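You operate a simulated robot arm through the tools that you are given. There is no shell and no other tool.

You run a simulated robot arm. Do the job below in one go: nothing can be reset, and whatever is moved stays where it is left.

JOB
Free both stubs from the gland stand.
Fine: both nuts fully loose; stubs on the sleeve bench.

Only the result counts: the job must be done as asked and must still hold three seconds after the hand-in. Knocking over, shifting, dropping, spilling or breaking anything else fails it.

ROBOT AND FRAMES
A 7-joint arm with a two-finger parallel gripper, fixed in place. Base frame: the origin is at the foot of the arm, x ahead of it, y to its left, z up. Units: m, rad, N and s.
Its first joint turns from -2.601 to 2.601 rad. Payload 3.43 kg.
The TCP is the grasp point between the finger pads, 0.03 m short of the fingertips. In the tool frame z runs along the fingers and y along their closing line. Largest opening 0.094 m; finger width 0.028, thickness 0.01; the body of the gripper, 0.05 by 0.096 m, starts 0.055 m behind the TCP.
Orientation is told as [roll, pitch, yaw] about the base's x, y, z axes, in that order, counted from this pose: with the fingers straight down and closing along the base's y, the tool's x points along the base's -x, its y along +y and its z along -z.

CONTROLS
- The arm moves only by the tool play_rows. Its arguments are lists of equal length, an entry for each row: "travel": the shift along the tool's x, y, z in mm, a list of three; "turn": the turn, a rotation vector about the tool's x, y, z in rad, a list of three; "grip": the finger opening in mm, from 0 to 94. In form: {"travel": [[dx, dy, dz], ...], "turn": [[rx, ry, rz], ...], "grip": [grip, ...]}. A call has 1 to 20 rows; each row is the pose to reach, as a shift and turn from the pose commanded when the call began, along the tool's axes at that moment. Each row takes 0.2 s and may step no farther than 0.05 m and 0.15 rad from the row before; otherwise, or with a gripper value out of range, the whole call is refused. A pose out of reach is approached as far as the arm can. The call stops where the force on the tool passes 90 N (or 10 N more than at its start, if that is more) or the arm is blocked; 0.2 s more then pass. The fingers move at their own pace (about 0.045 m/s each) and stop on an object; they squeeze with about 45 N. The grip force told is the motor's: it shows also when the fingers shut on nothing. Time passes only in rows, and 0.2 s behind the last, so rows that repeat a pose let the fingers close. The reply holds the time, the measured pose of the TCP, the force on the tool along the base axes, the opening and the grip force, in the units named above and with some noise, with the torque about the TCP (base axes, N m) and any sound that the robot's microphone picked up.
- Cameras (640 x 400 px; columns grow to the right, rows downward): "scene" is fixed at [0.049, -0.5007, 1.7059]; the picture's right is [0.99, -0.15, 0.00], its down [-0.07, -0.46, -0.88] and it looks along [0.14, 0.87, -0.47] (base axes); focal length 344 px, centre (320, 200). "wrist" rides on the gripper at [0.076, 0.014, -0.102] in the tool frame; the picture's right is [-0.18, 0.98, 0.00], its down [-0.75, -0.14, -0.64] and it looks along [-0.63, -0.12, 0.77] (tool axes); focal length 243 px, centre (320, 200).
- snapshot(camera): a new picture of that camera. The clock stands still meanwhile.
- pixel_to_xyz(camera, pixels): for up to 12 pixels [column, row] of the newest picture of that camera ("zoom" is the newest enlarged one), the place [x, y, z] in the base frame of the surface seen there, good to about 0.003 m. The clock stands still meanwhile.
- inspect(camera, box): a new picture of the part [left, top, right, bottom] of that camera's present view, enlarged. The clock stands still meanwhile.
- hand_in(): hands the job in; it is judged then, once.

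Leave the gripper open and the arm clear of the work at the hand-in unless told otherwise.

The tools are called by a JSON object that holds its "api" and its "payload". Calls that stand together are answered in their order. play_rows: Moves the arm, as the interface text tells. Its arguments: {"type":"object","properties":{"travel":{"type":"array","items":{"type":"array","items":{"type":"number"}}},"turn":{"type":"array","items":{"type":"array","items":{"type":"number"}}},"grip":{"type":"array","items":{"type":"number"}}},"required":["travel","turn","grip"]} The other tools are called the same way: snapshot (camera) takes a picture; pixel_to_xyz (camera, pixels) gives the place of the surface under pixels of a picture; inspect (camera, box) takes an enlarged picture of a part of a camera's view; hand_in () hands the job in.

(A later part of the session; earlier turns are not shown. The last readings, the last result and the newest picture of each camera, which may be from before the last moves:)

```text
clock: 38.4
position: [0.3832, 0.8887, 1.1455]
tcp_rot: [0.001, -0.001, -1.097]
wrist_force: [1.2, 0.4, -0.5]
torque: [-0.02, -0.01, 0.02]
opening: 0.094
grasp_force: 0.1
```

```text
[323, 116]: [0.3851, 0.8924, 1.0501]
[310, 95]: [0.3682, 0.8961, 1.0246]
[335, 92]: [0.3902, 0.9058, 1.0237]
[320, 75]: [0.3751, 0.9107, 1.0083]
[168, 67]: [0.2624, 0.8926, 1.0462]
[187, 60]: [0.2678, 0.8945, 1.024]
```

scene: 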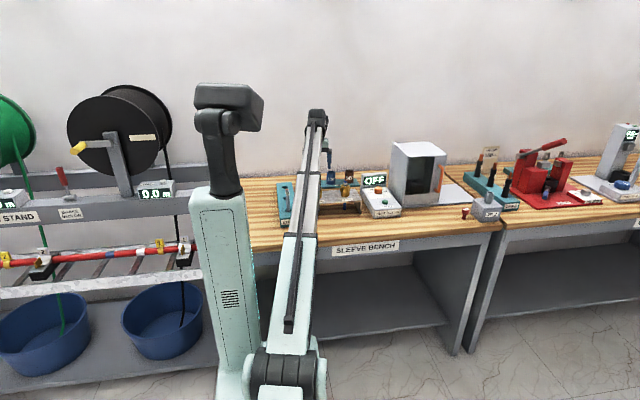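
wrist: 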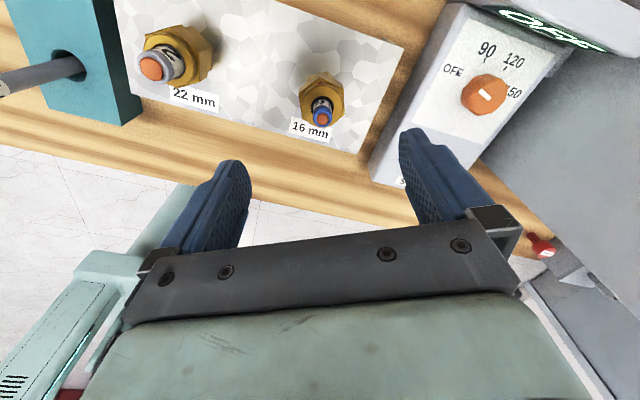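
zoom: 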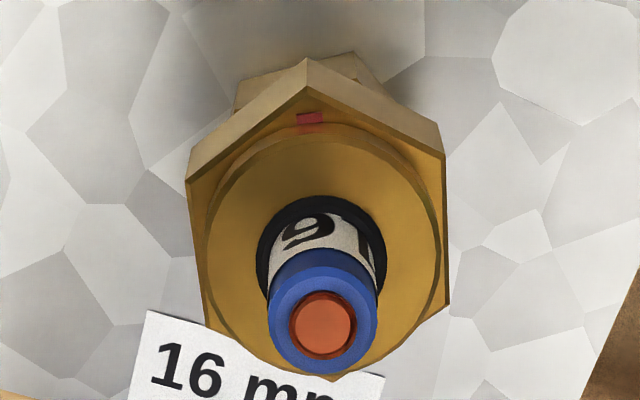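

Nut 16's corners sit at 5° in the tool frame, so its real flats need yaw ≈ -0.68. Its centre is about (0.384, 0.890). I'll turn counter-clockwise 0.417 and lower the open fingers to z=1.030.

{"api": "play_rows", "payload": {"travel": [[0.2, 0.5, 0], [0.5, 1.0, 0], [0.5, 1.4, 0], [0.5, 1.4, 25], [0.5, 1.4, 50], [0.5, 1.4, 75], [0.5, 1.4, 95], [0.5, 1.4, 108], [0.5, 1.4, 115.5], [0.5, 1.4, 115.5]], "turn": [[0, 0, -0.14], [0, 0, -0.28], [0, 0, -0.417], [0, 0, -0.417], [0, 0, -0.417], [0, 0, -0.417], [0, 0, -0.417], [0, 0, -0.417], [0, 0, -0.417], [0, 0, -0.417]], "grip": [94, 94, 94, 94, 94, 94, 94, 94, 94, 94]}}

{"api": "inspect", "payload": {"camera": "wrist", "box": [220, 90, 430, 230]}}

```text
clock: 40.6
position: [0.3838, 0.8904, 1.0292]
tcp_rot: [0.001, -0.002, -0.679]
wrist_force: [0.5, -0.5, 0.3]
torque: [0.01, 0.02, -0.01]
opening: 0.0941
grasp_force: 0.1
```

```text
2.86 times, centred on (325, 160) of wrist
```

zoom: 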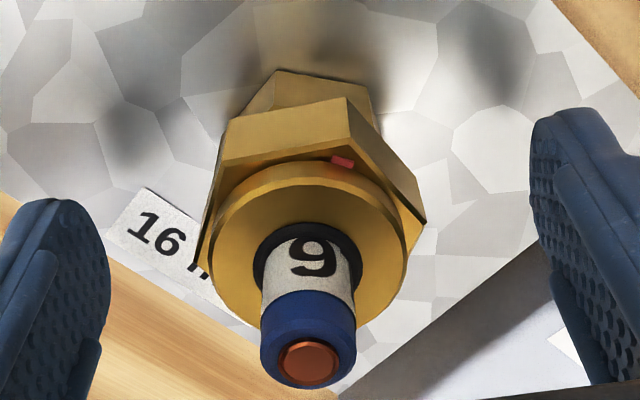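

The nut is between the fingers with visual corners along the closing line, as intended. I'll close on it.

{"api": "play_rows", "payload": {"travel": [[0, 0, 0], [0, 0, 0], [0, 0, 0], [0, 0, 0], [0, 0, 0], [0, 0, 0]], "turn": [[0, 0, 0], [0, 0, 0], [0, 0, 0], [0, 0, 0], [0, 0, 0], [0, 0, 0]], "grip": [70, 50, 36, 30, 30, 30]}}

{"api": "inspect", "payload": {"camera": "wrist", "box": [220, 90, 430, 230]}}

```text
clock: 42.0
position: [0.3833, 0.8917, 1.03]
tcp_rot: [0.001, -0.002, -0.679]
wrist_force: [1.7, 2.9, 0.7]
torque: [-0.22, 0.11, -0.02]
opening: 0.0415
grasp_force: 44.8
```

```text
2.86 times, centred on (325, 160) of wrist
```

zoom: 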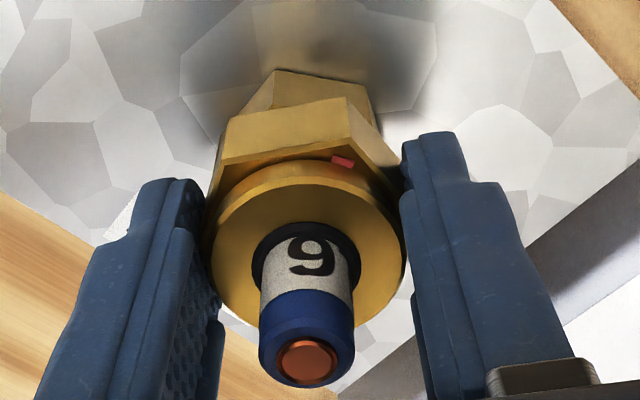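

The grip is on the flats: 41.5 mm, low side forces. Now I'll turn counter-clockwise 1.2 rad with 0.65 mm rise per rad.

{"api": "play_rows", "payload": {"travel": [[0, 0, -0.08], [0, 0, -0.16], [0, 0, -0.23], [0, 0, -0.31], [0, 0, -0.39], [0, 0, -0.47], [0, 0, -0.55], [0, 0, -0.62], [0, 0, -0.7], [0, 0, -0.78], [0, 0, -0.78]], "turn": [[0, 0, -0.12], [0, 0, -0.24], [0, 0, -0.36], [0, 0, -0.48], [0, 0, -0.6], [0, 0, -0.72], [0, 0, -0.84], [0, 0, -0.96], [0, 0, -1.08], [0, 0, -1.2], [0, 0, -1.2]], "grip": [30, 30, 30, 30, 30, 30, 30, 30, 30, 30, 30]}}

{"api": "inspect", "payload": {"camera": "wrist", "box": [220, 90, 430, 230]}}

```text
clock: 44.4
position: [0.3846, 0.8896, 1.0291]
tcp_rot: [-0.001, -0.001, 0.523]
wrist_force: [3.1, -4.4, -9.3]
torque: [1.39, -0.64, 0.01]
opening: 0.0414
grasp_force: 45.1
```

```text
2.86 times, centred on (325, 160) of wrist
```

zoom: 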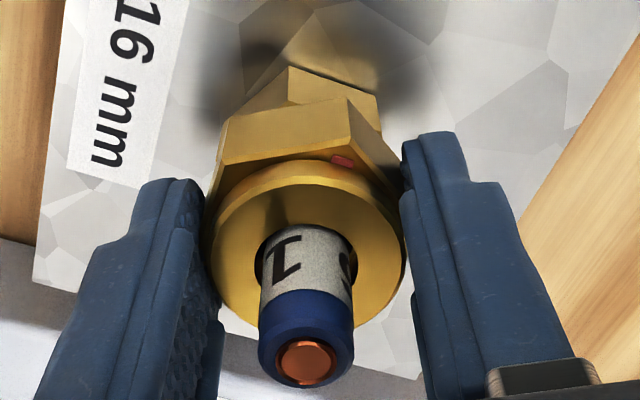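

The nut follows (red mark steady beside the right pad), with a slight pull of -9 N. I'll turn 1.2 rad more with less rise.

{"api": "play_rows", "payload": {"travel": [[0, 0, 0.05], [0, 0, 0.0], [0, 0, -0.05], [0, 0, -0.1], [0, 0, -0.15], [0, 0, -0.2], [0, 0, -0.25], [0, 0, -0.32], [0, 0, -0.39], [0, 0, -0.45], [0, 0, -0.45]], "turn": [[0, 0, -0.12], [0, 0, -0.24], [0, 0, -0.36], [0, 0, -0.48], [0, 0, -0.6], [0, 0, -0.72], [0, 0, -0.84], [0, 0, -0.96], [0, 0, -1.08], [0, 0, -1.2], [0, 0, -1.2]], "grip": [30, 30, 30, 30, 30, 30, 30, 30, 30, 30, 30]}}

{"api": "inspect", "payload": {"camera": "wrist", "box": [220, 90, 430, 230]}}

```text
clock: 46.8
position: [0.384, 0.8891, 1.0306]
tcp_rot: [0.0, 0.002, 1.723]
wrist_force: [15.3, -16.7, -26.2]
torque: [-0.62, 0.57, 0.03]
opening: 0.0414
grasp_force: 45.2
```

```text
2.86 times, centred on (325, 160) of wrist
```

zoom: 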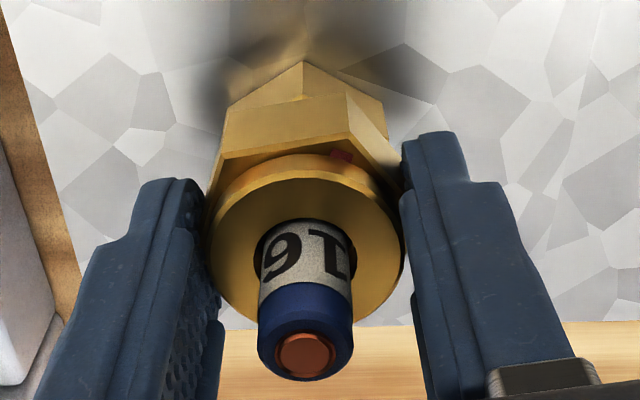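

It has turned 2.4 rad with the nut following, but some side and downward load has built up. I'll relax that offset and turn another 0.3 rad, watching for the end stop expected near 2.77 rad.

{"api": "play_rows", "payload": {"travel": [[0.15, -0.1, 0.2], [0.3, -0.2, 0.3], [0.3, -0.2, 0.3], [0.3, -0.2, 0.25], [0.3, -0.2, 0.2], [0.3, -0.2, 0.2]], "turn": [[0, 0, 0], [0, 0, -0.06], [0, 0, -0.14], [0, 0, -0.22], [0, 0, -0.3], [0, 0, -0.3]], "grip": [30, 30, 30, 30, 30, 30]}}

```text
clock: 48.2
position: [0.3844, 0.8905, 1.0298]
tcp_rot: [-0.001, 0.003, 2.023]
wrist_force: [9.5, -16.1, -18.8]
torque: [-0.5, 0.04, -0.01]
opening: 0.0415
grasp_force: 44.8
```

Still turning freely (torque z ≈ 0, 41.5 mm). I'll turn another 0.2 rad in small steps, trimming height.

{"api": "play_rows", "payload": {"travel": [[0.15, -0.1, 0.15], [0.2, -0.15, 0.2], [0.2, -0.15, 0.2], [0.2, -0.15, 0.2], [0.2, -0.15, 0.2]], "turn": [[0, 0, -0.05], [0, 0, -0.1], [0, 0, -0.15], [0, 0, -0.2], [0, 0, -0.2]], "grip": [30, 30, 30, 30, 30]}}

{"api": "inspect", "payload": {"camera": "wrist", "box": [220, 90, 430, 230]}}

```text
clock: 49.4
position: [0.3847, 0.8924, 1.0311]
tcp_rot: [-0.001, -0.001, 2.222]
wrist_force: [-4.1, 5.2, -4.2]
torque: [0.21, 1.2, -1.4]
opening: 0.0436
grasp_force: 45.0
```

```text
2.86 times, centred on (325, 160) of wrist
```

zoom: 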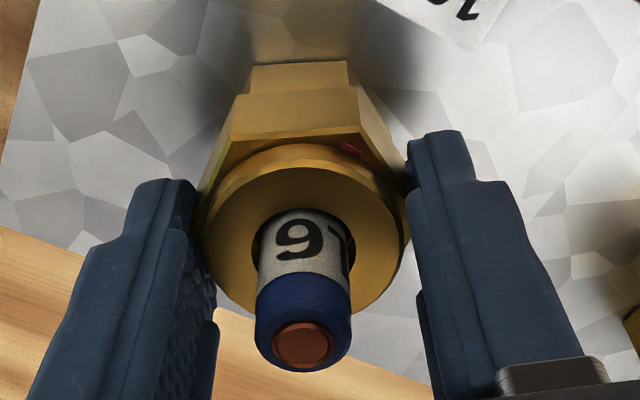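

The torque about z is -1.4 N m and the jaws were pushed to 43.6 mm. So nut 16 is on its end stop too, after about 2.78 rad, the same as nut 22. I'll open, rise 115 mm, and inspect.

{"api": "play_rows", "payload": {"travel": [[0, 0, 0], [0, 0, 0], [0, 0, 0], [0, 0, 0], [0, 0, -20], [0, 0, -45], [0, 0, -80], [0, 0, -115], [0, 0, -115]], "turn": [[0, 0, 0], [0, 0, 0], [0, 0, 0], [0, 0, 0], [0, 0, 0], [0, 0, 0], [0, 0, 0], [0, 0, 0], [0, 0, 0]], "grip": [60, 80, 94, 94, 94, 94, 94, 94, 94]}}

{"api": "snapshot", "payload": {"camera": "wrist"}}

{"api": "inspect", "payload": {"camera": "scene", "box": [270, 165, 370, 230]}}

```text
clock: 51.4
position: [0.3821, 0.8883, 1.1463]
tcp_rot: [-0.003, 0.002, 2.223]
wrist_force: [0.1, -0.6, 1.4]
torque: [-0.02, 0.02, -0.01]
opening: 0.094
grasp_force: 0.1
```

```text
taken
```

wrist: 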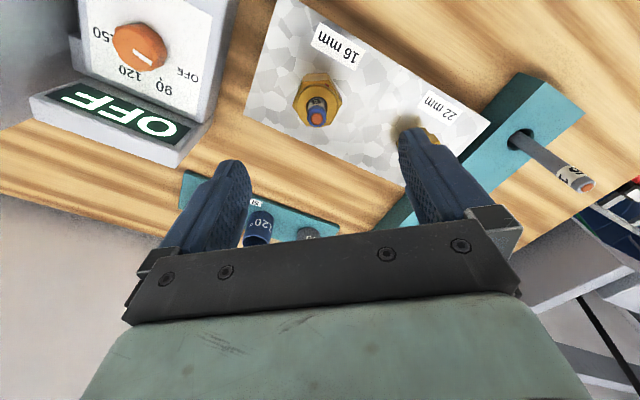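

```text
6.15 times, centred on (320, 198) of scene
```

zoom: 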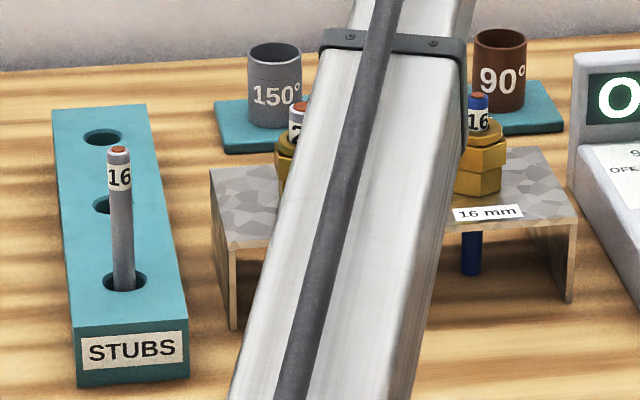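

Both nuts are free of the gripper. I'll measure where stub 16 ends below the plate, around (470,270) of this zoom, and the rack holes.

{"api": "pixel_to_xyz", "payload": {"camera": "zoom", "pixels": [[470, 255], [470, 268], [470, 273], [470, 278], [84, 138], [121, 137], [95, 205], [103, 281], [146, 281], [124, 270], [124, 291], [478, 97]]}}

{"api": "inspect", "payload": {"camera": "scene", "box": [330, 180, 362, 215]}}

{"api": "inspect", "payload": {"camera": "wrist", "box": [280, 60, 360, 135]}}

```text
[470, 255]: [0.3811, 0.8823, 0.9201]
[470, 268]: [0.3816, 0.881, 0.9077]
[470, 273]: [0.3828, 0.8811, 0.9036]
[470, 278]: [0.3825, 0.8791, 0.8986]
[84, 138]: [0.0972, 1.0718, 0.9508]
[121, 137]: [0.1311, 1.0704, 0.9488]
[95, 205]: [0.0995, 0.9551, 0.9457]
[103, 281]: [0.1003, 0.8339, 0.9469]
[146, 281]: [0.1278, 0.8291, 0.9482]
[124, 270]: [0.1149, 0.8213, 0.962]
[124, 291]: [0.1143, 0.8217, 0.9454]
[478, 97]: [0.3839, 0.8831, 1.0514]
```

```text
11.43 times, centred on (346, 198) of scene
```

zoom: 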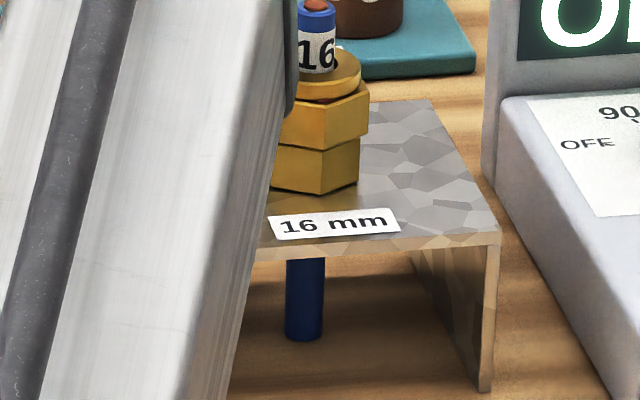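

```text
5.33 times, centred on (320, 98) of wrist
```

zoom: 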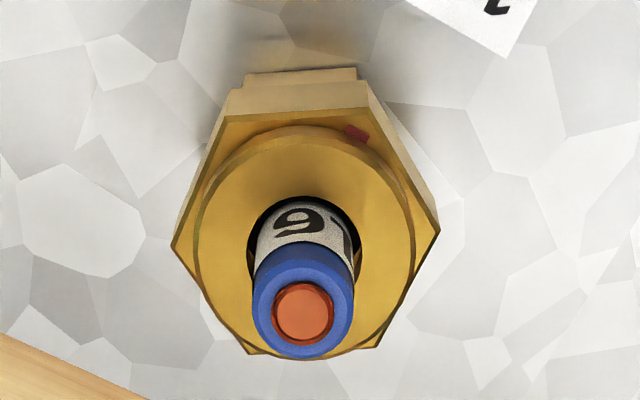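

Stub 16 reaches down to z≈0.90, so it stands on the bench and won't drop. The black seal ring has slackened, leaving a gap. I'll turn to yaw ≈1.57, go straight down to TCP z≈1.064 (tips about 5 mm above the nut), and close on the stub's top.

{"api": "play_rows", "payload": {"travel": [[0, 0, 0], [0, 0, 0], [0, 0, 0], [0, 0, 0], [0, 0, 0], [0, 0, 20], [0, 0, 40], [0, 0, 60], [0, 0, 75], [0, 0, 82], [0, 0, 82], [0, 0, 82], [0, 0, 82], [0, 0, 82], [0, 0, 82], [0, 0, 82], [0, 0, 82], [0, 0, 82]], "turn": [[0, 0, 0.13], [0, 0, 0.26], [0, 0, 0.39], [0, 0, 0.52], [0, 0, 0.652], [0, 0, 0.652], [0, 0, 0.652], [0, 0, 0.652], [0, 0, 0.652], [0, 0, 0.652], [0, 0, 0.652], [0, 0, 0.652], [0, 0, 0.652], [0, 0, 0.652], [0, 0, 0.652], [0, 0, 0.652], [0, 0, 0.652], [0, 0, 0.652]], "grip": [94, 94, 94, 94, 94, 94, 94, 94, 94, 94, 80, 60, 40, 20, 6, 6, 6, 6]}}

{"api": "snapshot", "payload": {"camera": "wrist"}}

```text
clock: 55.2
position: [0.3838, 0.8893, 1.0641]
tcp_rot: [-0.002, 0.0, 1.571]
wrist_force: [-0.2, -0.2, -0.1]
torque: [0.03, -0.08, 0.01]
opening: 0.0144
grasp_force: 45.2
```

```text
taken
```

wrist: 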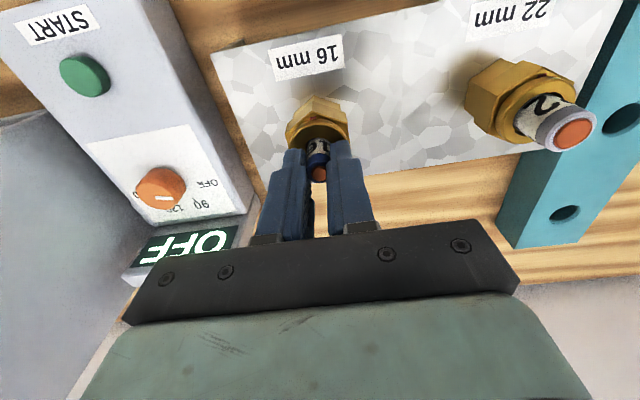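

The stub is gripped at 14.4 mm with 45 N and no side load. I'll pull up 10 mm slowly and check the force.

{"api": "play_rows", "payload": {"travel": [[0, 0, -2], [0, 0, -4], [0, 0, -7], [0, 0, -10], [0, 0, -10]], "turn": [[0, 0, 0], [0, 0, 0], [0, 0, 0], [0, 0, 0], [0, 0, 0]], "grip": [6, 6, 6, 6, 6]}}

{"api": "inspect", "payload": {"camera": "wrist", "box": [240, 80, 400, 220]}}

{"api": "inspect", "payload": {"camera": "scene", "box": [300, 165, 380, 220]}}

```text
clock: 56.4
position: [0.3844, 0.8902, 1.0739]
tcp_rot: [-0.002, 0.0, 1.57]
wrist_force: [1.7, 0.0, -0.6]
torque: [0.02, -0.01, 0.0]
opening: 0.0147
grasp_force: 45.2
```

```text
2.86 times, centred on (320, 150) of wrist
```

zoom: 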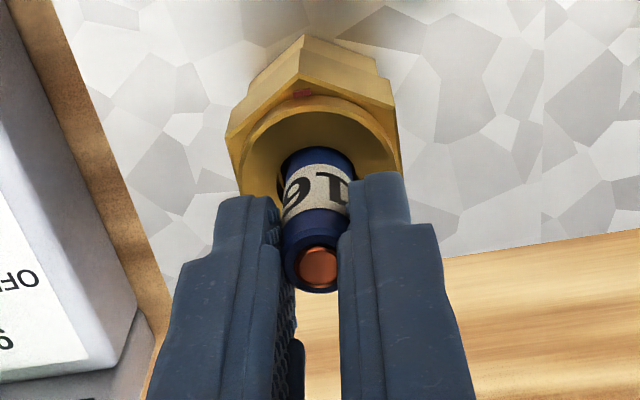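

```text
7.27 times, centred on (340, 192) of scene
```

zoom: 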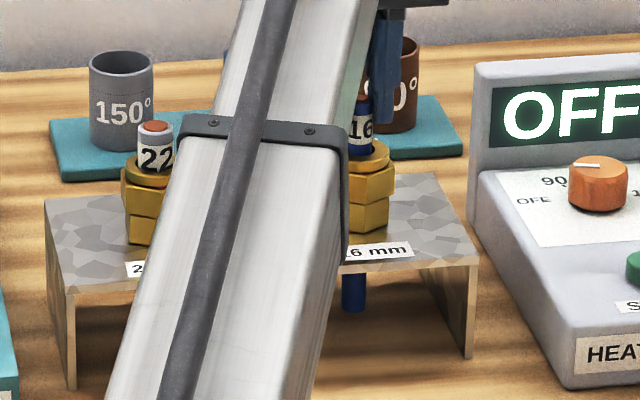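

The stub slides up freely with no resistance, and its lower end has lifted off the bench. I'll lift straight up another 142 mm to clear the gland.

{"api": "play_rows", "payload": {"travel": [[0, 0, -12], [0, 0, -24], [0, 0, -36], [0, 0, -48], [0, 0, -60], [0, 0, -72], [0, 0, -84], [0, 0, -96], [0, 0, -108], [0, 0, -120], [0, 0, -132], [0, 0, -142], [0, 0, -142]], "turn": [[0, 0, 0], [0, 0, 0], [0, 0, 0], [0, 0, 0], [0, 0, 0], [0, 0, 0], [0, 0, 0], [0, 0, 0], [0, 0, 0], [0, 0, 0], [0, 0, 0], [0, 0, 0], [0, 0, 0]], "grip": [6, 6, 6, 6, 6, 6, 6, 6, 6, 6, 6, 6, 6]}}

{"api": "snapshot", "payload": {"camera": "wrist"}}

{"api": "inspect", "payload": {"camera": "scene", "box": [270, 140, 390, 220]}}

```text
clock: 59.2
position: [0.384, 0.8891, 1.2151]
tcp_rot: [-0.002, 0.001, 1.569]
wrist_force: [0.7, -0.3, -0.6]
torque: [0.01, -0.01, 0.02]
opening: 0.0146
grasp_force: 45.4
```

```text
taken
```

wrist: 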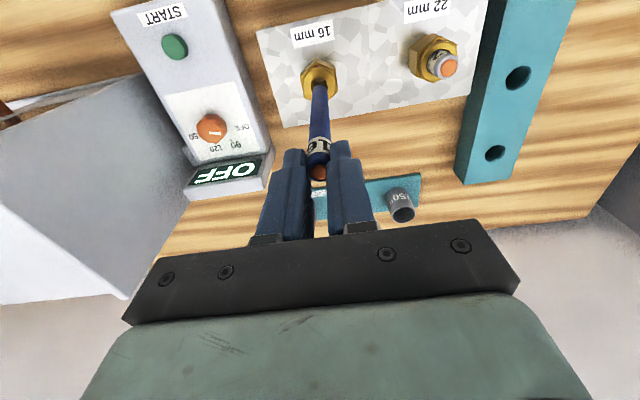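

```text
5.00 times, centred on (330, 180) of scene
```

zoom: 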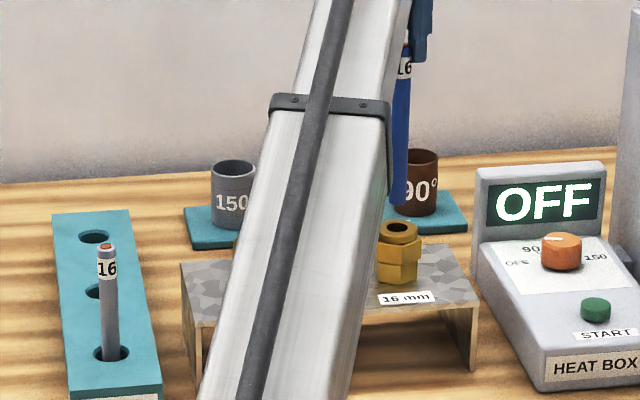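

Stub 16 is fully out of the gland and the nut hole is empty. I plan to stand it in the empty middle hole of the STUBS rack on the same bench. The wrist picture shows rack holes at (517,76) and (494,153), so I'll read their rims.

{"api": "pixel_to_xyz", "payload": {"camera": "wrist", "pixels": [[503, 78], [531, 76], [517, 65], [515, 89], [481, 154], [508, 152], [494, 144], [493, 163], [517, 77], [480, 120], [540, 30], [460, 170]]}}

{"api": "inspect", "payload": {"camera": "wrist", "box": [450, 20, 570, 190]}}

```text
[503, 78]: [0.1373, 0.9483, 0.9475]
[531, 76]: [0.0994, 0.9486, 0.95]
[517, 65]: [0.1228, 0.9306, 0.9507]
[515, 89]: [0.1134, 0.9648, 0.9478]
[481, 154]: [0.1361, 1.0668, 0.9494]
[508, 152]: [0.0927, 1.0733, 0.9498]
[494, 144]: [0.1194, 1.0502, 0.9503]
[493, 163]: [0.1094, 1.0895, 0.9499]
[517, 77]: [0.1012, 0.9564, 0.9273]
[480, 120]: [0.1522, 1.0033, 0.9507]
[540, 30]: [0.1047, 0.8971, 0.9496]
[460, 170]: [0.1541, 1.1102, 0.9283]
```

```text
2.35 times, centred on (510, 105) of wrist
```

zoom: 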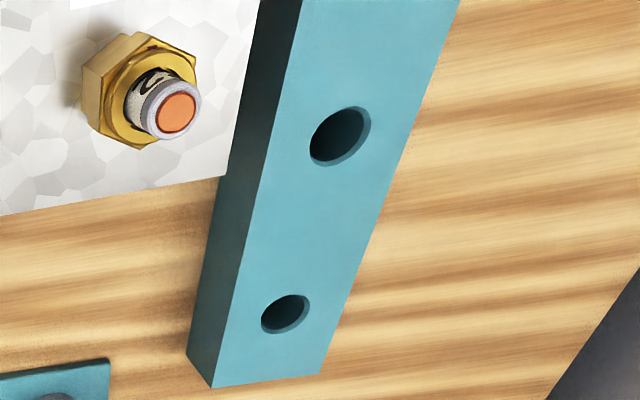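

The middle hole is centred near (0.116, 0.949), about 34 mm wide, with its rim at z≈0.95. I'll raise the stub 35 mm so its lower end (≈1.087) clears stub 22 and the rack stub (tops ≈1.056), then carry it over the hole.

{"api": "play_rows", "payload": {"travel": [[0, 0, -12], [0, 0, -24], [0, 0, -35], [-7, 30, -35], [-14, 62, -35], [-21, 96, -35], [-29, 130, -35], [-36, 164, -35], [-44, 198, -35], [-51, 230, -35], [-57, 255, -35], [-59.5, 268, -35], [-59.5, 268, -35]], "turn": [[0, 0, 0], [0, 0, 0], [0, 0, 0], [0, 0, 0], [0, 0, 0], [0, 0, 0], [0, 0, 0], [0, 0, 0], [0, 0, 0], [0, 0, 0], [0, 0, 0], [0, 0, 0], [0, 0, 0]], "grip": [6, 6, 6, 6, 6, 6, 6, 6, 6, 6, 6, 6, 6]}}

{"api": "snapshot", "payload": {"camera": "wrist"}}

{"api": "inspect", "payload": {"camera": "scene", "box": [240, 130, 380, 220]}}

```text
clock: 59.9
position: [0.3847, 0.8939, 1.2422]
tcp_rot: [-0.009, -0.018, 1.57]
wrist_force: [3.3, 14.1, -23.5]
torque: [0.09, -0.13, -0.06]
opening: 0.0145
grasp_force: 45.3
stopped in row 3: the force on the tool passed its limit at 95 N (the readings are from after the stop); the commanded pose is now the measured one
```

```text
taken
```

wrist: 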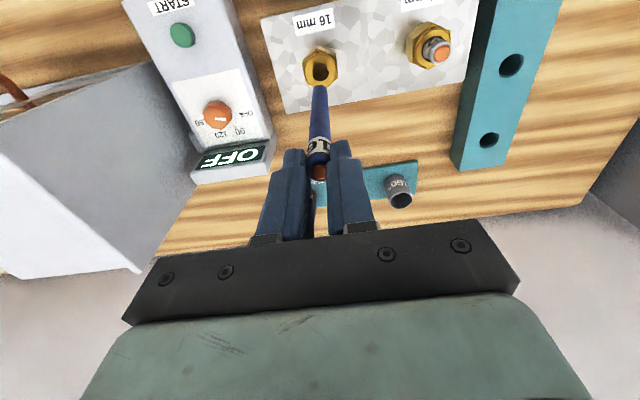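

```text
4.44 times, centred on (310, 175) of scene
```

zoom: 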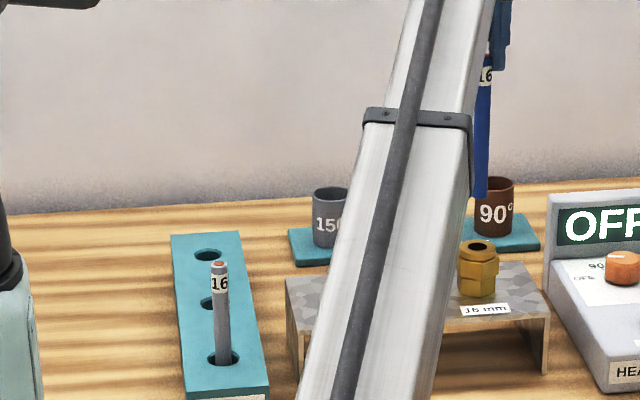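

The arm stopped at TCP z≈1.242 with a force spike. Nothing was touched in the pictures, so it looks like the arm's reach limit at this height. The stub is still held at 14.5 mm. I'll come back down 8 mm and inward 40 mm, away from the limit.

{"api": "play_rows", "payload": {"travel": [[0, 0, 2], [5, 2, 4], [12, 6, 6], [20, 10, 8], [30, 15, 8], [40, 20, 8], [40, 20, 8]], "turn": [[0, 0, 0], [0, 0, 0], [0, 0, 0], [0, 0, 0], [0, 0, 0], [0, 0, 0], [0, 0, 0]], "grip": [6, 6, 6, 6, 6, 6, 6]}}

```text
clock: 61.5
position: [0.3666, 0.8541, 1.2352]
tcp_rot: [-0.011, -0.023, 1.572]
wrist_force: [29.6, 28.0, -76.7]
torque: [2.65, 1.9, 1.78]
opening: 0.0145
grasp_force: 44.7
```

There is now a steady load of -77 N down and outward. At yaw 1.57 the wrist camera side faces the base, so the hand is most likely touching the arm's own forearm when it is this high. I'll go straight down 35 mm to relieve it.

{"api": "play_rows", "payload": {"travel": [[0, 0, 5], [0, 0, 12], [0, 0, 20], [0, 0, 28], [0, 0, 35], [0, 0, 35]], "turn": [[0, 0, 0], [0, 0, 0], [0, 0, 0], [0, 0, 0], [0, 0, 0], [0, 0, 0]], "grip": [6, 6, 6, 6, 6, 6]}}

{"api": "snapshot", "payload": {"camera": "scene"}}

{"api": "snapshot", "payload": {"camera": "wrist"}}

```text
clock: 62.9
position: [0.3648, 0.8537, 1.2005]
tcp_rot: [-0.007, -0.014, 1.571]
wrist_force: [-0.2, -0.1, -1.2]
torque: [0.02, 0.0, -0.01]
opening: 0.0144
grasp_force: 45.2
```

```text
taken
```

scene: 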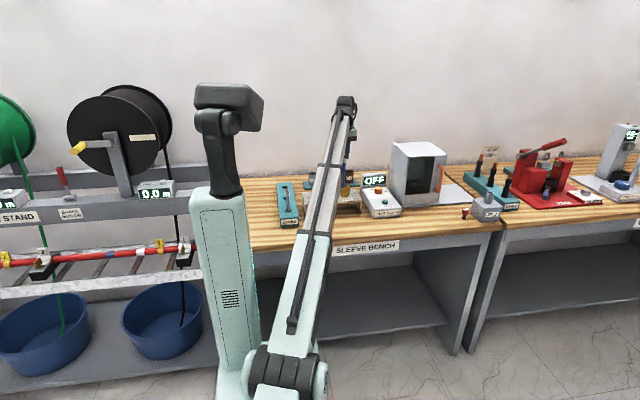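

```text
taken
```

wrist: 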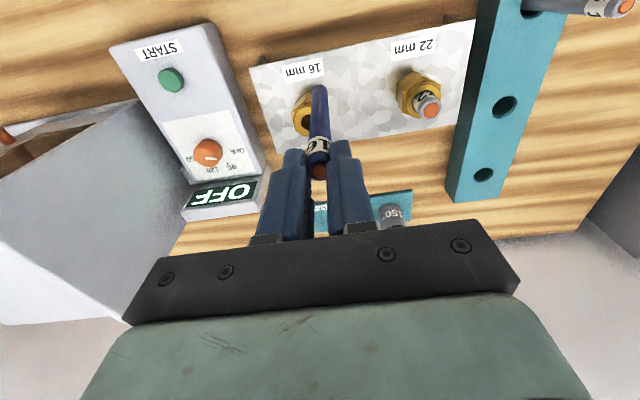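

The load is gone (forces ≈ 0), which confirms it was the arm touching itself. The stub is still held. I'll lower 20 mm and turn clockwise 2.37 rad to yaw ≈ -0.8, so the camera side no longer faces the forearm.

{"api": "play_rows", "payload": {"travel": [[0, 0, 10], [0, 0, 20], [0, 0, 20], [0, 0, 20], [0, 0, 20], [0, 0, 20], [0, 0, 20], [0, 0, 20], [0, 0, 20], [0, 0, 20], [0, 0, 20], [0, 0, 20], [0, 0, 20], [0, 0, 20], [0, 0, 20], [0, 0, 20], [0, 0, 20], [0, 0, 20], [0, 0, 20], [0, 0, 20]], "turn": [[0, 0, 0], [0, 0, 0.13], [0, 0, 0.27], [0, 0, 0.41], [0, 0, 0.55], [0, 0, 0.69], [0, 0, 0.83], [0, 0, 0.97], [0, 0, 1.11], [0, 0, 1.25], [0, 0, 1.39], [0, 0, 1.53], [0, 0, 1.67], [0, 0, 1.81], [0, 0, 1.95], [0, 0, 2.09], [0, 0, 2.2], [0, 0, 2.3], [0, 0, 2.37], [0, 0, 2.37]], "grip": [6, 6, 6, 6, 6, 6, 6, 6, 6, 6, 6, 6, 6, 6, 6, 6, 6, 6, 6, 6]}}

{"api": "snapshot", "payload": {"camera": "wrist"}}

```text
clock: 67.1
position: [0.3653, 0.8543, 1.1802]
tcp_rot: [0.017, 0.007, -0.803]
wrist_force: [0.0, 0.5, -1.1]
torque: [-0.05, 0.02, 0.01]
opening: 0.0145
grasp_force: 45.5
```

```text
taken
```

wrist: 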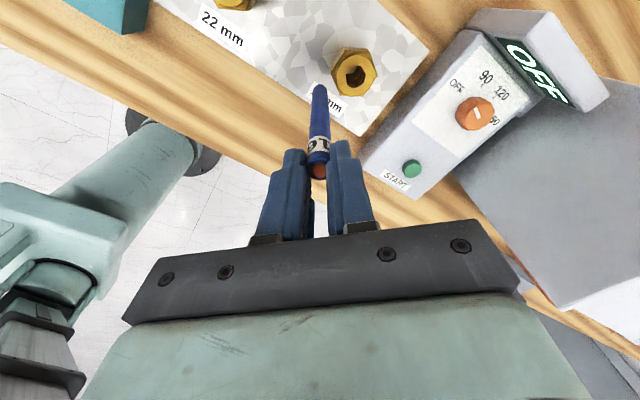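

Still held, forces ≈ 0, at (0.365, 0.854, 1.180), yaw -0.80, with about 1° tilt left over from the contact. I'll straighten the tilt, rise 25 mm, pass in front of nut 22 at y≈0.85, and go over the rack's middle hole.

{"api": "play_rows", "payload": {"travel": [[0, 0, -12], [0, 0, -25], [15, -16, -25], [40, -43.5, -25], [66, -72, -25], [92, -100, -25], [118.7, -129.1, -25], [145, -125.6, -25], [176, -121.6, -25], [207, -117.6, -25], [230, -114.6, -25], [241.3, -113.1, -25], [241.3, -113.1, -25]], "turn": [[0.009, -0.004, 0], [0.017, -0.007, 0], [0.017, -0.007, 0], [0.017, -0.007, 0], [0.017, -0.007, 0], [0.017, -0.007, 0], [0.017, -0.007, 0], [0.017, -0.007, 0], [0.017, -0.007, 0], [0.017, -0.007, 0], [0.017, -0.007, 0], [0.017, -0.007, 0], [0.017, -0.007, 0]], "grip": [6, 6, 6, 6, 6, 6, 6, 6, 6, 6, 6, 6, 6]}}

{"api": "snapshot", "payload": {"camera": "wrist"}}

{"api": "inspect", "payload": {"camera": "scene", "box": [250, 130, 390, 220]}}

```text
clock: 69.9
position: [0.1153, 0.9472, 1.203]
tcp_rot: [-0.003, -0.001, -0.8]
wrist_force: [-0.1, 0.5, -0.2]
torque: [-0.03, -0.01, -0.02]
opening: 0.0147
grasp_force: 45.1
```

```text
taken
```

wrist: 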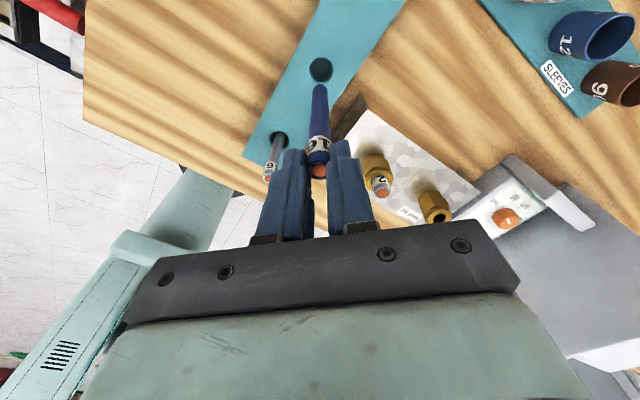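

```text
4.44 times, centred on (320, 175) of scene
```

zoom: 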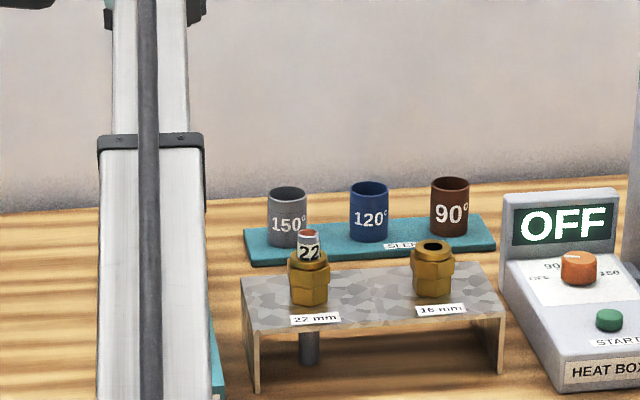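

The stub hangs right over the hole, tilt ≈ 0. I'll zoom on the hole at (321,70) to check centring; by my projection the stub axis meets the rim plane at about (320,73.5).

{"api": "inspect", "payload": {"camera": "wrist", "box": [280, 45, 360, 115]}}

{"api": "pixel_to_xyz", "payload": {"camera": "wrist", "pixels": [[307, 70], [335, 70], [321, 57], [322, 62], [330, 80], [310, 80], [319, 92], [320, 100]]}}

```text
5.71 times, centred on (320, 80) of wrist
```

zoom: 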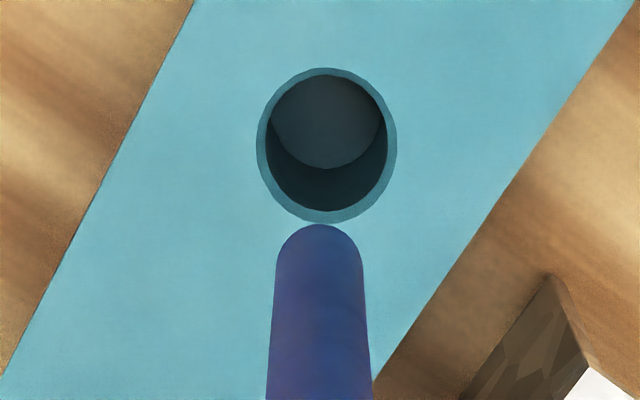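

```text
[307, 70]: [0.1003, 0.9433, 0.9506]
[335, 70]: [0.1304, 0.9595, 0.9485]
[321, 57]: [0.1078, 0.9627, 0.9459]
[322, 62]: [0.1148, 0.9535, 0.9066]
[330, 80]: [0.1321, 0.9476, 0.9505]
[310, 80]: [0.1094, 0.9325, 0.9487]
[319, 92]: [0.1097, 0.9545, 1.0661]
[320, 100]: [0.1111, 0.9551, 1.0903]
```

The hole floor is at z≈0.907 and its centre is about 3 mm from the stub axis. I'll shift 2.7/2.0 mm in the tool frame and lower the stub 122 mm into the hole, staying a few mm off the floor.

{"api": "play_rows", "payload": {"travel": [[2.7, 2, 0], [2.7, 2, 15], [2.7, 2, 30], [2.7, 2, 45], [2.7, 2, 60], [2.7, 2, 75], [2.7, 2, 90], [2.7, 2, 102], [2.7, 2, 112], [2.7, 2, 119], [2.7, 2, 122], [2.7, 2, 122]], "turn": [[0, 0, 0], [0, 0, 0], [0, 0, 0], [0, 0, 0], [0, 0, 0], [0, 0, 0], [0, 0, 0], [0, 0, 0], [0, 0, 0], [0, 0, 0], [0, 0, 0], [0, 0, 0]], "grip": [6, 6, 6, 6, 6, 6, 6, 6, 6, 6, 6, 6]}}

{"api": "inspect", "payload": {"camera": "wrist", "box": [240, 60, 400, 200]}}

```text
clock: 72.5
position: [0.1151, 0.951, 1.0834]
tcp_rot: [-0.002, -0.003, -0.799]
wrist_force: [0.3, 0.3, -1.0]
torque: [-0.01, 0.0, -0.02]
opening: 0.0147
grasp_force: 44.9
```

```text
2.86 times, centred on (320, 130) of wrist
```

zoom: 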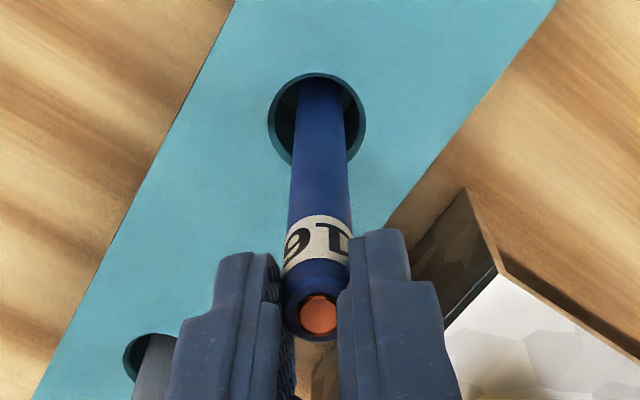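

The stub is centred inside the hole. I'll lower 8 mm more and check the force, then feel for the floor in small steps.

{"api": "play_rows", "payload": {"travel": [[0, 0, 3], [0, 0, 6], [0, 0, 8], [0, 0, 8]], "turn": [[0, 0, 0], [0, 0, 0], [0, 0, 0], [0, 0, 0]], "grip": [6, 6, 6, 6]}}

```text
clock: 73.5
position: [0.1157, 0.9518, 1.0753]
tcp_rot: [-0.001, -0.003, -0.8]
wrist_force: [-0.6, -0.7, -1.2]
torque: [0.02, -0.03, 0.01]
opening: 0.0145
grasp_force: 44.8
```

No contact yet (fz ≈ -1). Lowering another 2.5 mm.

{"api": "play_rows", "payload": {"travel": [[0, 0, 1], [0, 0, 2], [0, 0, 2.5], [0, 0, 2.5]], "turn": [[0, 0, 0], [0, 0, 0], [0, 0, 0], [0, 0, 0]], "grip": [6, 6, 6, 6]}}

```text
clock: 74.5
position: [0.1152, 0.9521, 1.0721]
tcp_rot: [-0.003, 0.0, -0.797]
wrist_force: [-0.4, 0.8, -0.8]
torque: [0.01, -0.01, 0.02]
opening: 0.0144
grasp_force: 44.6
```

Still no contact. Lowering 2 mm more.

{"api": "play_rows", "payload": {"travel": [[0, 0, 0.7], [0, 0, 1.4], [0, 0, 2], [0, 0, 2]], "turn": [[0, 0, 0], [0, 0, 0], [0, 0, 0], [0, 0, 0]], "grip": [6, 6, 6, 6]}}

```text
clock: 75.5
position: [0.1147, 0.9504, 1.0715]
tcp_rot: [0.0, 0.0, -0.8]
wrist_force: [1.3, -0.3, 16.9]
torque: [-0.05, -0.29, 0.03]
opening: 0.0143
grasp_force: 44.9
```

Contact: +17 N upward, so the stub stands on the hole floor. I'll ease up 0.25 mm and open the fingers gradually to 60 mm.

{"api": "play_rows", "payload": {"travel": [[0, 0, -0.25], [0, 0, -0.25], [0, 0, -0.25], [0, 0, -0.25], [0, 0, -0.25], [0, 0, -0.25], [0, 0, -0.25], [0, 0, -0.25], [0, 0, -0.25]], "turn": [[0, 0, 0], [0, 0, 0], [0, 0, 0], [0, 0, 0], [0, 0, 0], [0, 0, 0], [0, 0, 0], [0, 0, 0], [0, 0, 0]], "grip": [6, 12, 15, 17, 20, 26, 36, 50, 60]}}

{"api": "inspect", "payload": {"camera": "wrist", "box": [220, 60, 420, 220]}}

```text
clock: 77.5
position: [0.1147, 0.9515, 1.0694]
tcp_rot: [-0.002, -0.002, -0.8]
wrist_force: [0.9, -0.2, -0.4]
torque: [-0.02, 0.0, 0.04]
opening: 0.06
grasp_force: 0.0
```

```text
2.50 times, centred on (320, 140) of wrist
```

zoom: 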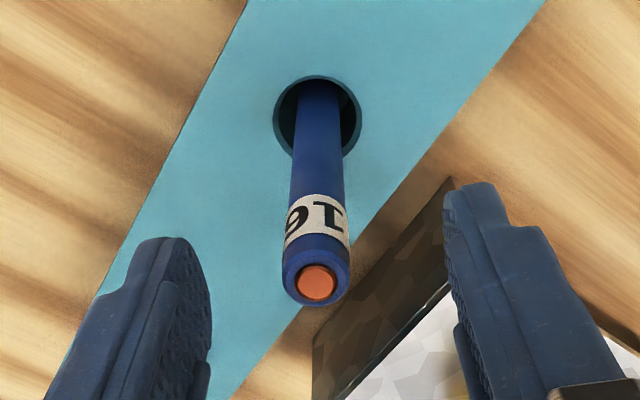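

Stub 16 stands upright in the rack hole. I'll rise straight up 85 mm and move over stub 22 at (0.2546, 0.8897).

{"api": "play_rows", "payload": {"travel": [[0, 0, -10], [0, 0, -30], [0, 0, -55], [0, 0, -85], [-25, 10, -85], [-60, 24, -85], [-95, 38, -85], [-125, 50, -85], [-141.6, 57.1, -85], [-141.6, 57.1, -85]], "turn": [[0, 0, 0], [0, 0, 0], [0, 0, 0], [0, 0, 0], [0, 0, 0], [0, 0, 0], [0, 0, 0], [0, 0, 0], [0, 0, 0], [0, 0, 0]], "grip": [60, 60, 60, 60, 60, 60, 60, 60, 60, 60]}}

{"api": "snapshot", "payload": {"camera": "wrist"}}

{"api": "inspect", "payload": {"camera": "scene", "box": [250, 150, 380, 240]}}

```text
clock: 79.7
position: [0.2556, 0.8894, 1.1567]
tcp_rot: [-0.003, -0.003, -0.8]
wrist_force: [-0.6, -0.4, 0.6]
torque: [-0.01, 0.0, -0.01]
opening: 0.06
grasp_force: 0.0
```

```text
taken
```

wrist: 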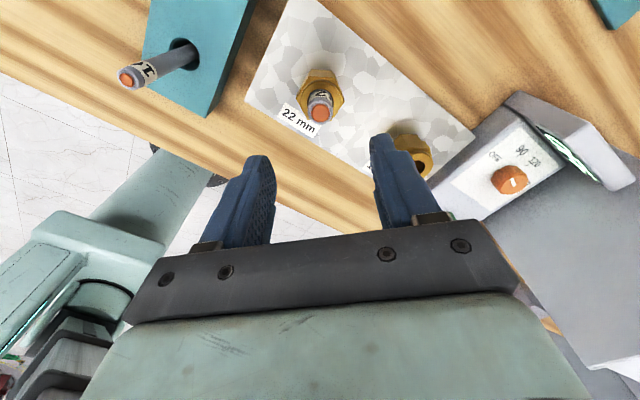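

```text
4.44 times, centred on (315, 195) of scene
```

zoom: 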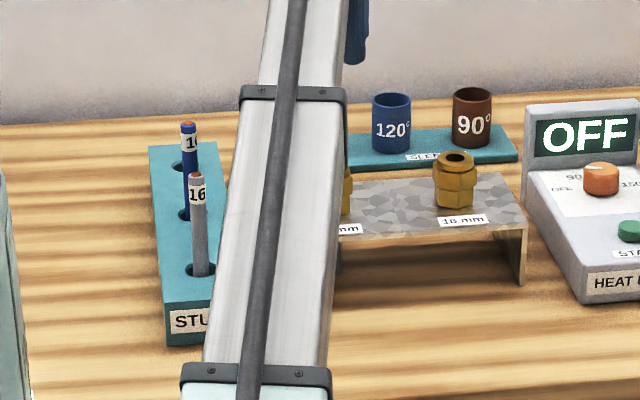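

Stub 16 stands in the rack's middle hole. Stub 22's top is at (321,112), within a few mm of the expected axis. I'll lower 92 mm to TCP z≈1.064 and close on the stub.

{"api": "play_rows", "payload": {"travel": [[0, 0, 20], [0, 0, 40], [0, 0, 60], [0, 0, 78], [0, 0, 88], [0, 0, 92], [0, 0, 92], [0, 0, 92], [0, 0, 92], [0, 0, 92], [0, 0, 92], [0, 0, 92]], "turn": [[0, 0, 0], [0, 0, 0], [0, 0, 0], [0, 0, 0], [0, 0, 0], [0, 0, 0], [0, 0, 0], [0, 0, 0], [0, 0, 0], [0, 0, 0], [0, 0, 0], [0, 0, 0]], "grip": [60, 60, 60, 60, 60, 60, 60, 45, 30, 15, 10, 10]}}

{"api": "inspect", "payload": {"camera": "wrist", "box": [220, 70, 420, 220]}}

```text
clock: 82.3
position: [0.2532, 0.8885, 1.0643]
tcp_rot: [-0.003, -0.002, -0.8]
wrist_force: [0.4, 0.7, -0.1]
torque: [0.08, -0.05, -0.01]
opening: 0.0206
grasp_force: 44.4
```

```text
2.67 times, centred on (320, 145) of wrist
```

zoom: 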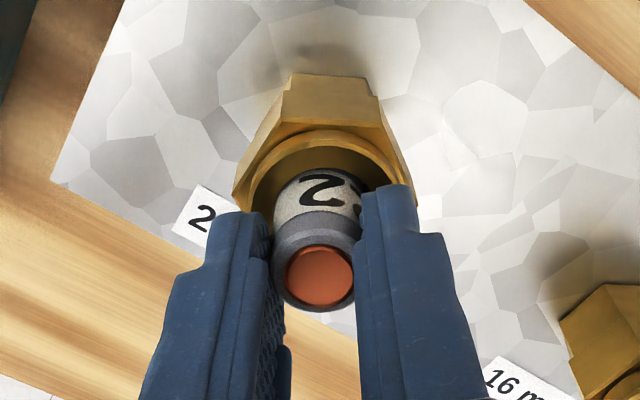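

Stub 22 is gripped at 20.6 mm and 44 N with no side load. I'll pull up 10 mm slowly and check for resistance.

{"api": "play_rows", "payload": {"travel": [[0, 0, -2], [0, 0, -4], [0, 0, -7], [0, 0, -10], [0, 0, -10]], "turn": [[0, 0, 0], [0, 0, 0], [0, 0, 0], [0, 0, 0], [0, 0, 0]], "grip": [10, 10, 10, 10, 10]}}

{"api": "inspect", "payload": {"camera": "wrist", "box": [220, 70, 420, 220]}}

```text
clock: 83.5
position: [0.2553, 0.8895, 1.0741]
tcp_rot: [-0.002, -0.001, -0.798]
wrist_force: [0.1, -0.2, -2.2]
torque: [0.07, -0.01, 0.02]
opening: 0.0208
grasp_force: 44.8
```

```text
2.67 times, centred on (320, 145) of wrist
```

zoom: 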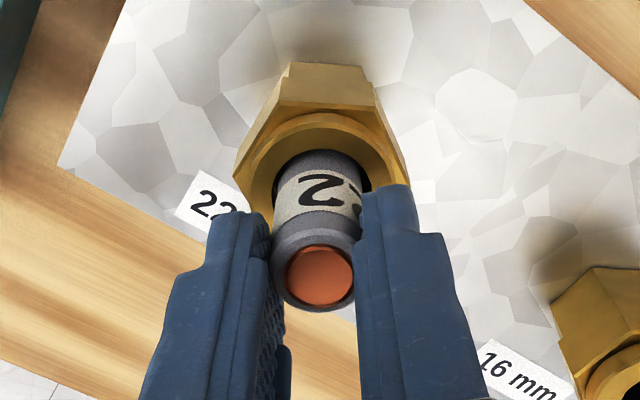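

The stub slides freely (only its weight, ≈2 N). I'll lift another 142 mm straight up to clear the gland.

{"api": "play_rows", "payload": {"travel": [[0, 0, -12], [0, 0, -24], [0, 0, -36], [0, 0, -48], [0, 0, -60], [0, 0, -72], [0, 0, -84], [0, 0, -96], [0, 0, -108], [0, 0, -120], [0, 0, -132], [0, 0, -142], [0, 0, -142]], "turn": [[0, 0, 0], [0, 0, 0], [0, 0, 0], [0, 0, 0], [0, 0, 0], [0, 0, 0], [0, 0, 0], [0, 0, 0], [0, 0, 0], [0, 0, 0], [0, 0, 0], [0, 0, 0], [0, 0, 0]], "grip": [10, 10, 10, 10, 10, 10, 10, 10, 10, 10, 10, 10, 10]}}

{"api": "snapshot", "payload": {"camera": "wrist"}}

{"api": "snapshot", "payload": {"camera": "scene"}}

```text
clock: 86.3
position: [0.2548, 0.8889, 1.2161]
tcp_rot: [-0.003, -0.003, -0.799]
wrist_force: [0.7, -0.3, -2.3]
torque: [0.01, -0.03, 0.01]
opening: 0.0206
grasp_force: 44.7
```

```text
taken
```

wrist: 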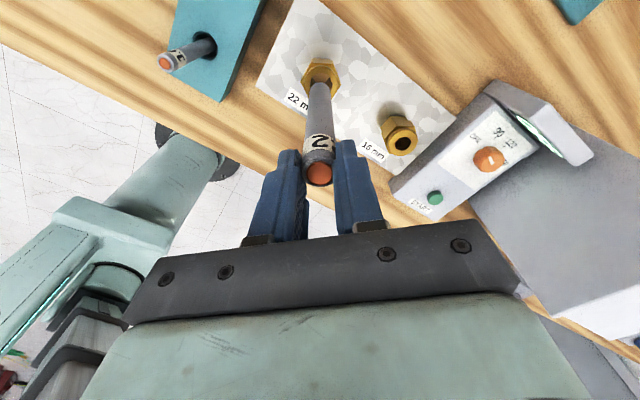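

```text
taken
```

scene: 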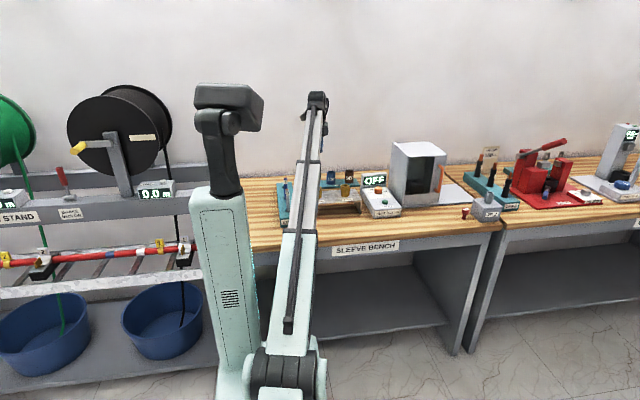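

I'll check that the lower end is clear of nut 22, and measure the free bench area in front of the stand and its front edge.

{"api": "inspect", "payload": {"camera": "wrist", "box": [280, 50, 360, 120]}}

{"api": "pixel_to_xyz", "payload": {"camera": "scene", "pixels": [[340, 220], [340, 230], [340, 236], [340, 239], [340, 242], [420, 225], [420, 232], [270, 240], [270, 246], [355, 215], [330, 218], [400, 222]]}}

```text
5.71 times, centred on (320, 85) of wrist
```

zoom: 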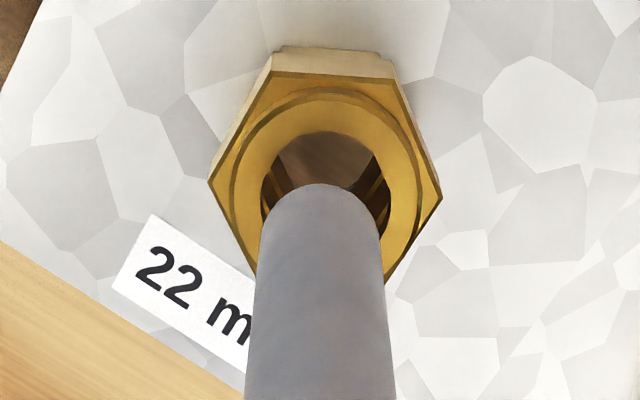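

```text
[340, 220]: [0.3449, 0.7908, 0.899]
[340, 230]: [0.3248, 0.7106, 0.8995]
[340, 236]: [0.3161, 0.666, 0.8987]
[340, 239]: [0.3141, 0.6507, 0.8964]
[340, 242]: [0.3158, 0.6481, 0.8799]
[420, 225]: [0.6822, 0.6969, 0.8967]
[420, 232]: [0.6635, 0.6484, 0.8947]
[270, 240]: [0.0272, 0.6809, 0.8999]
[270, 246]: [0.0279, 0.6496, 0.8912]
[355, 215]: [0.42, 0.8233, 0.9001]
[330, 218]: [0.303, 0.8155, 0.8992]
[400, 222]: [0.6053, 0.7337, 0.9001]
```

The stub's lower end is clear, with the empty nut bore visible below it. The bench front edge is at y≈0.65 and the stand front at y≈0.835. I'll carry stub 22 to the free spot (0.30, 0.77) and lower it until about 10 mm above the bench.

{"api": "play_rows", "payload": {"travel": [[-13, -5.4, 0], [-26, -10.8, 0], [-38.5, -16.2, 0], [-50, -22, 11], [-62, -28.5, 23], [-73, -34.5, 34], [-84.8, -40.4, 46], [-93, -43, 58], [-101, -45.5, 71], [-109, -48, 84], [-116.7, -50.5, 96], [-116.7, -50.5, 108], [-116.7, -50.5, 120], [-116.7, -50.5, 132], [-116.7, -50.5, 141], [-116.7, -50.5, 141]], "turn": [[0, 0, 0], [0, 0, 0], [0, 0, 0], [0, 0, 0], [0, 0, 0], [0, 0, 0], [0, 0, 0], [0, 0, 0], [0, 0, 0], [0, 0, 0], [0, 0, 0], [0, 0, 0], [0, 0, 0], [0, 0, 0], [0, 0, 0], [0, 0, 0]], "grip": [10, 10, 10, 10, 10, 10, 10, 10, 10, 10, 10, 10, 10, 10, 10, 10]}}

{"api": "snapshot", "payload": {"camera": "wrist"}}

{"api": "inspect", "payload": {"camera": "scene", "box": [260, 150, 390, 245]}}

```text
clock: 89.7
position: [0.2997, 0.7711, 1.0752]
tcp_rot: [-0.002, -0.002, -0.801]
wrist_force: [-0.5, 0.1, -1.2]
torque: [0.02, -0.02, 0.0]
opening: 0.0209
grasp_force: 45.0
```

```text
taken
```

wrist: 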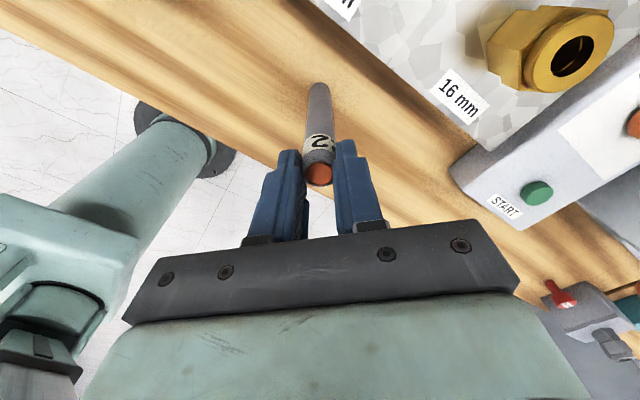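

```text
4.21 times, centred on (325, 198) of scene
```

zoom: 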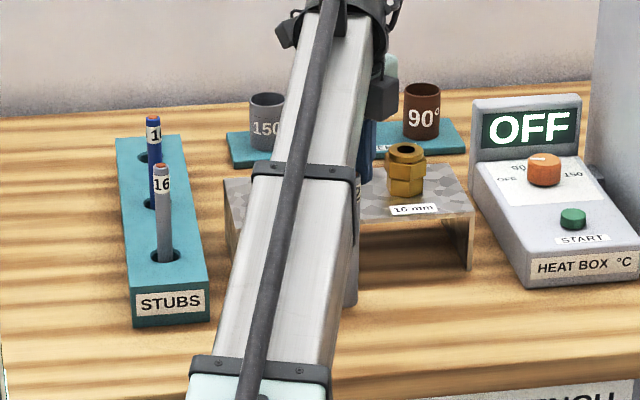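

Stub 22 hangs above the bench at (0.30, 0.771) with no load and nothing near it. I'll lower 8 mm and then feel for the bench.

{"api": "play_rows", "payload": {"travel": [[0, 0, 3], [0, 0, 6], [0, 0, 8], [0, 0, 8]], "turn": [[0, 0, 0], [0, 0, 0], [0, 0, 0], [0, 0, 0]], "grip": [10, 10, 10, 10]}}

```text
clock: 90.7
position: [0.2996, 0.7716, 1.0653]
tcp_rot: [-0.001, -0.002, -0.798]
wrist_force: [0.0, -0.2, -1.1]
torque: [0.0, -0.01, -0.03]
opening: 0.0207
grasp_force: 45.3
```

No contact yet. Lowering 1.5 mm more.

{"api": "play_rows", "payload": {"travel": [[0, 0, 0.5], [0, 0, 1.0], [0, 0, 1.5], [0, 0, 1.5]], "turn": [[0, 0, 0], [0, 0, 0], [0, 0, 0], [0, 0, 0]], "grip": [10, 10, 10, 10]}}

```text
clock: 91.7
position: [0.3005, 0.7692, 1.0648]
tcp_rot: [-0.002, -0.002, -0.8]
wrist_force: [-0.5, -0.6, -2.6]
torque: [0.0, -0.02, 0.01]
opening: 0.0206
grasp_force: 44.5
```

Still free. Another 1.5 mm.

{"api": "play_rows", "payload": {"travel": [[0, 0, 0.5], [0, 0, 1.0], [0, 0, 1.5], [0, 0, 1.5]], "turn": [[0, 0, 0], [0, 0, 0], [0, 0, 0], [0, 0, 0]], "grip": [10, 10, 10, 10]}}

```text
clock: 92.7
position: [0.3008, 0.7709, 1.0629]
tcp_rot: [-0.002, -0.002, -0.799]
wrist_force: [0.2, -1.0, 2.0]
torque: [-0.12, -0.22, -0.04]
opening: 0.0206
grasp_force: 45.1
```

Light contact begins (+2 N against -2 N hanging). I'll press 0.3 mm more to seat it flat.

{"api": "play_rows", "payload": {"travel": [[0, 0, 0.15], [0, 0, 0.3], [0, 0, 0.3]], "turn": [[0, 0, 0], [0, 0, 0], [0, 0, 0]], "grip": [10, 10, 10]}}

```text
clock: 93.5
position: [0.2996, 0.7702, 1.0644]
tcp_rot: [0.0, -0.001, -0.799]
wrist_force: [1.6, -0.2, 15.6]
torque: [0.03, -0.14, -0.06]
opening: 0.0206
grasp_force: 44.6
```

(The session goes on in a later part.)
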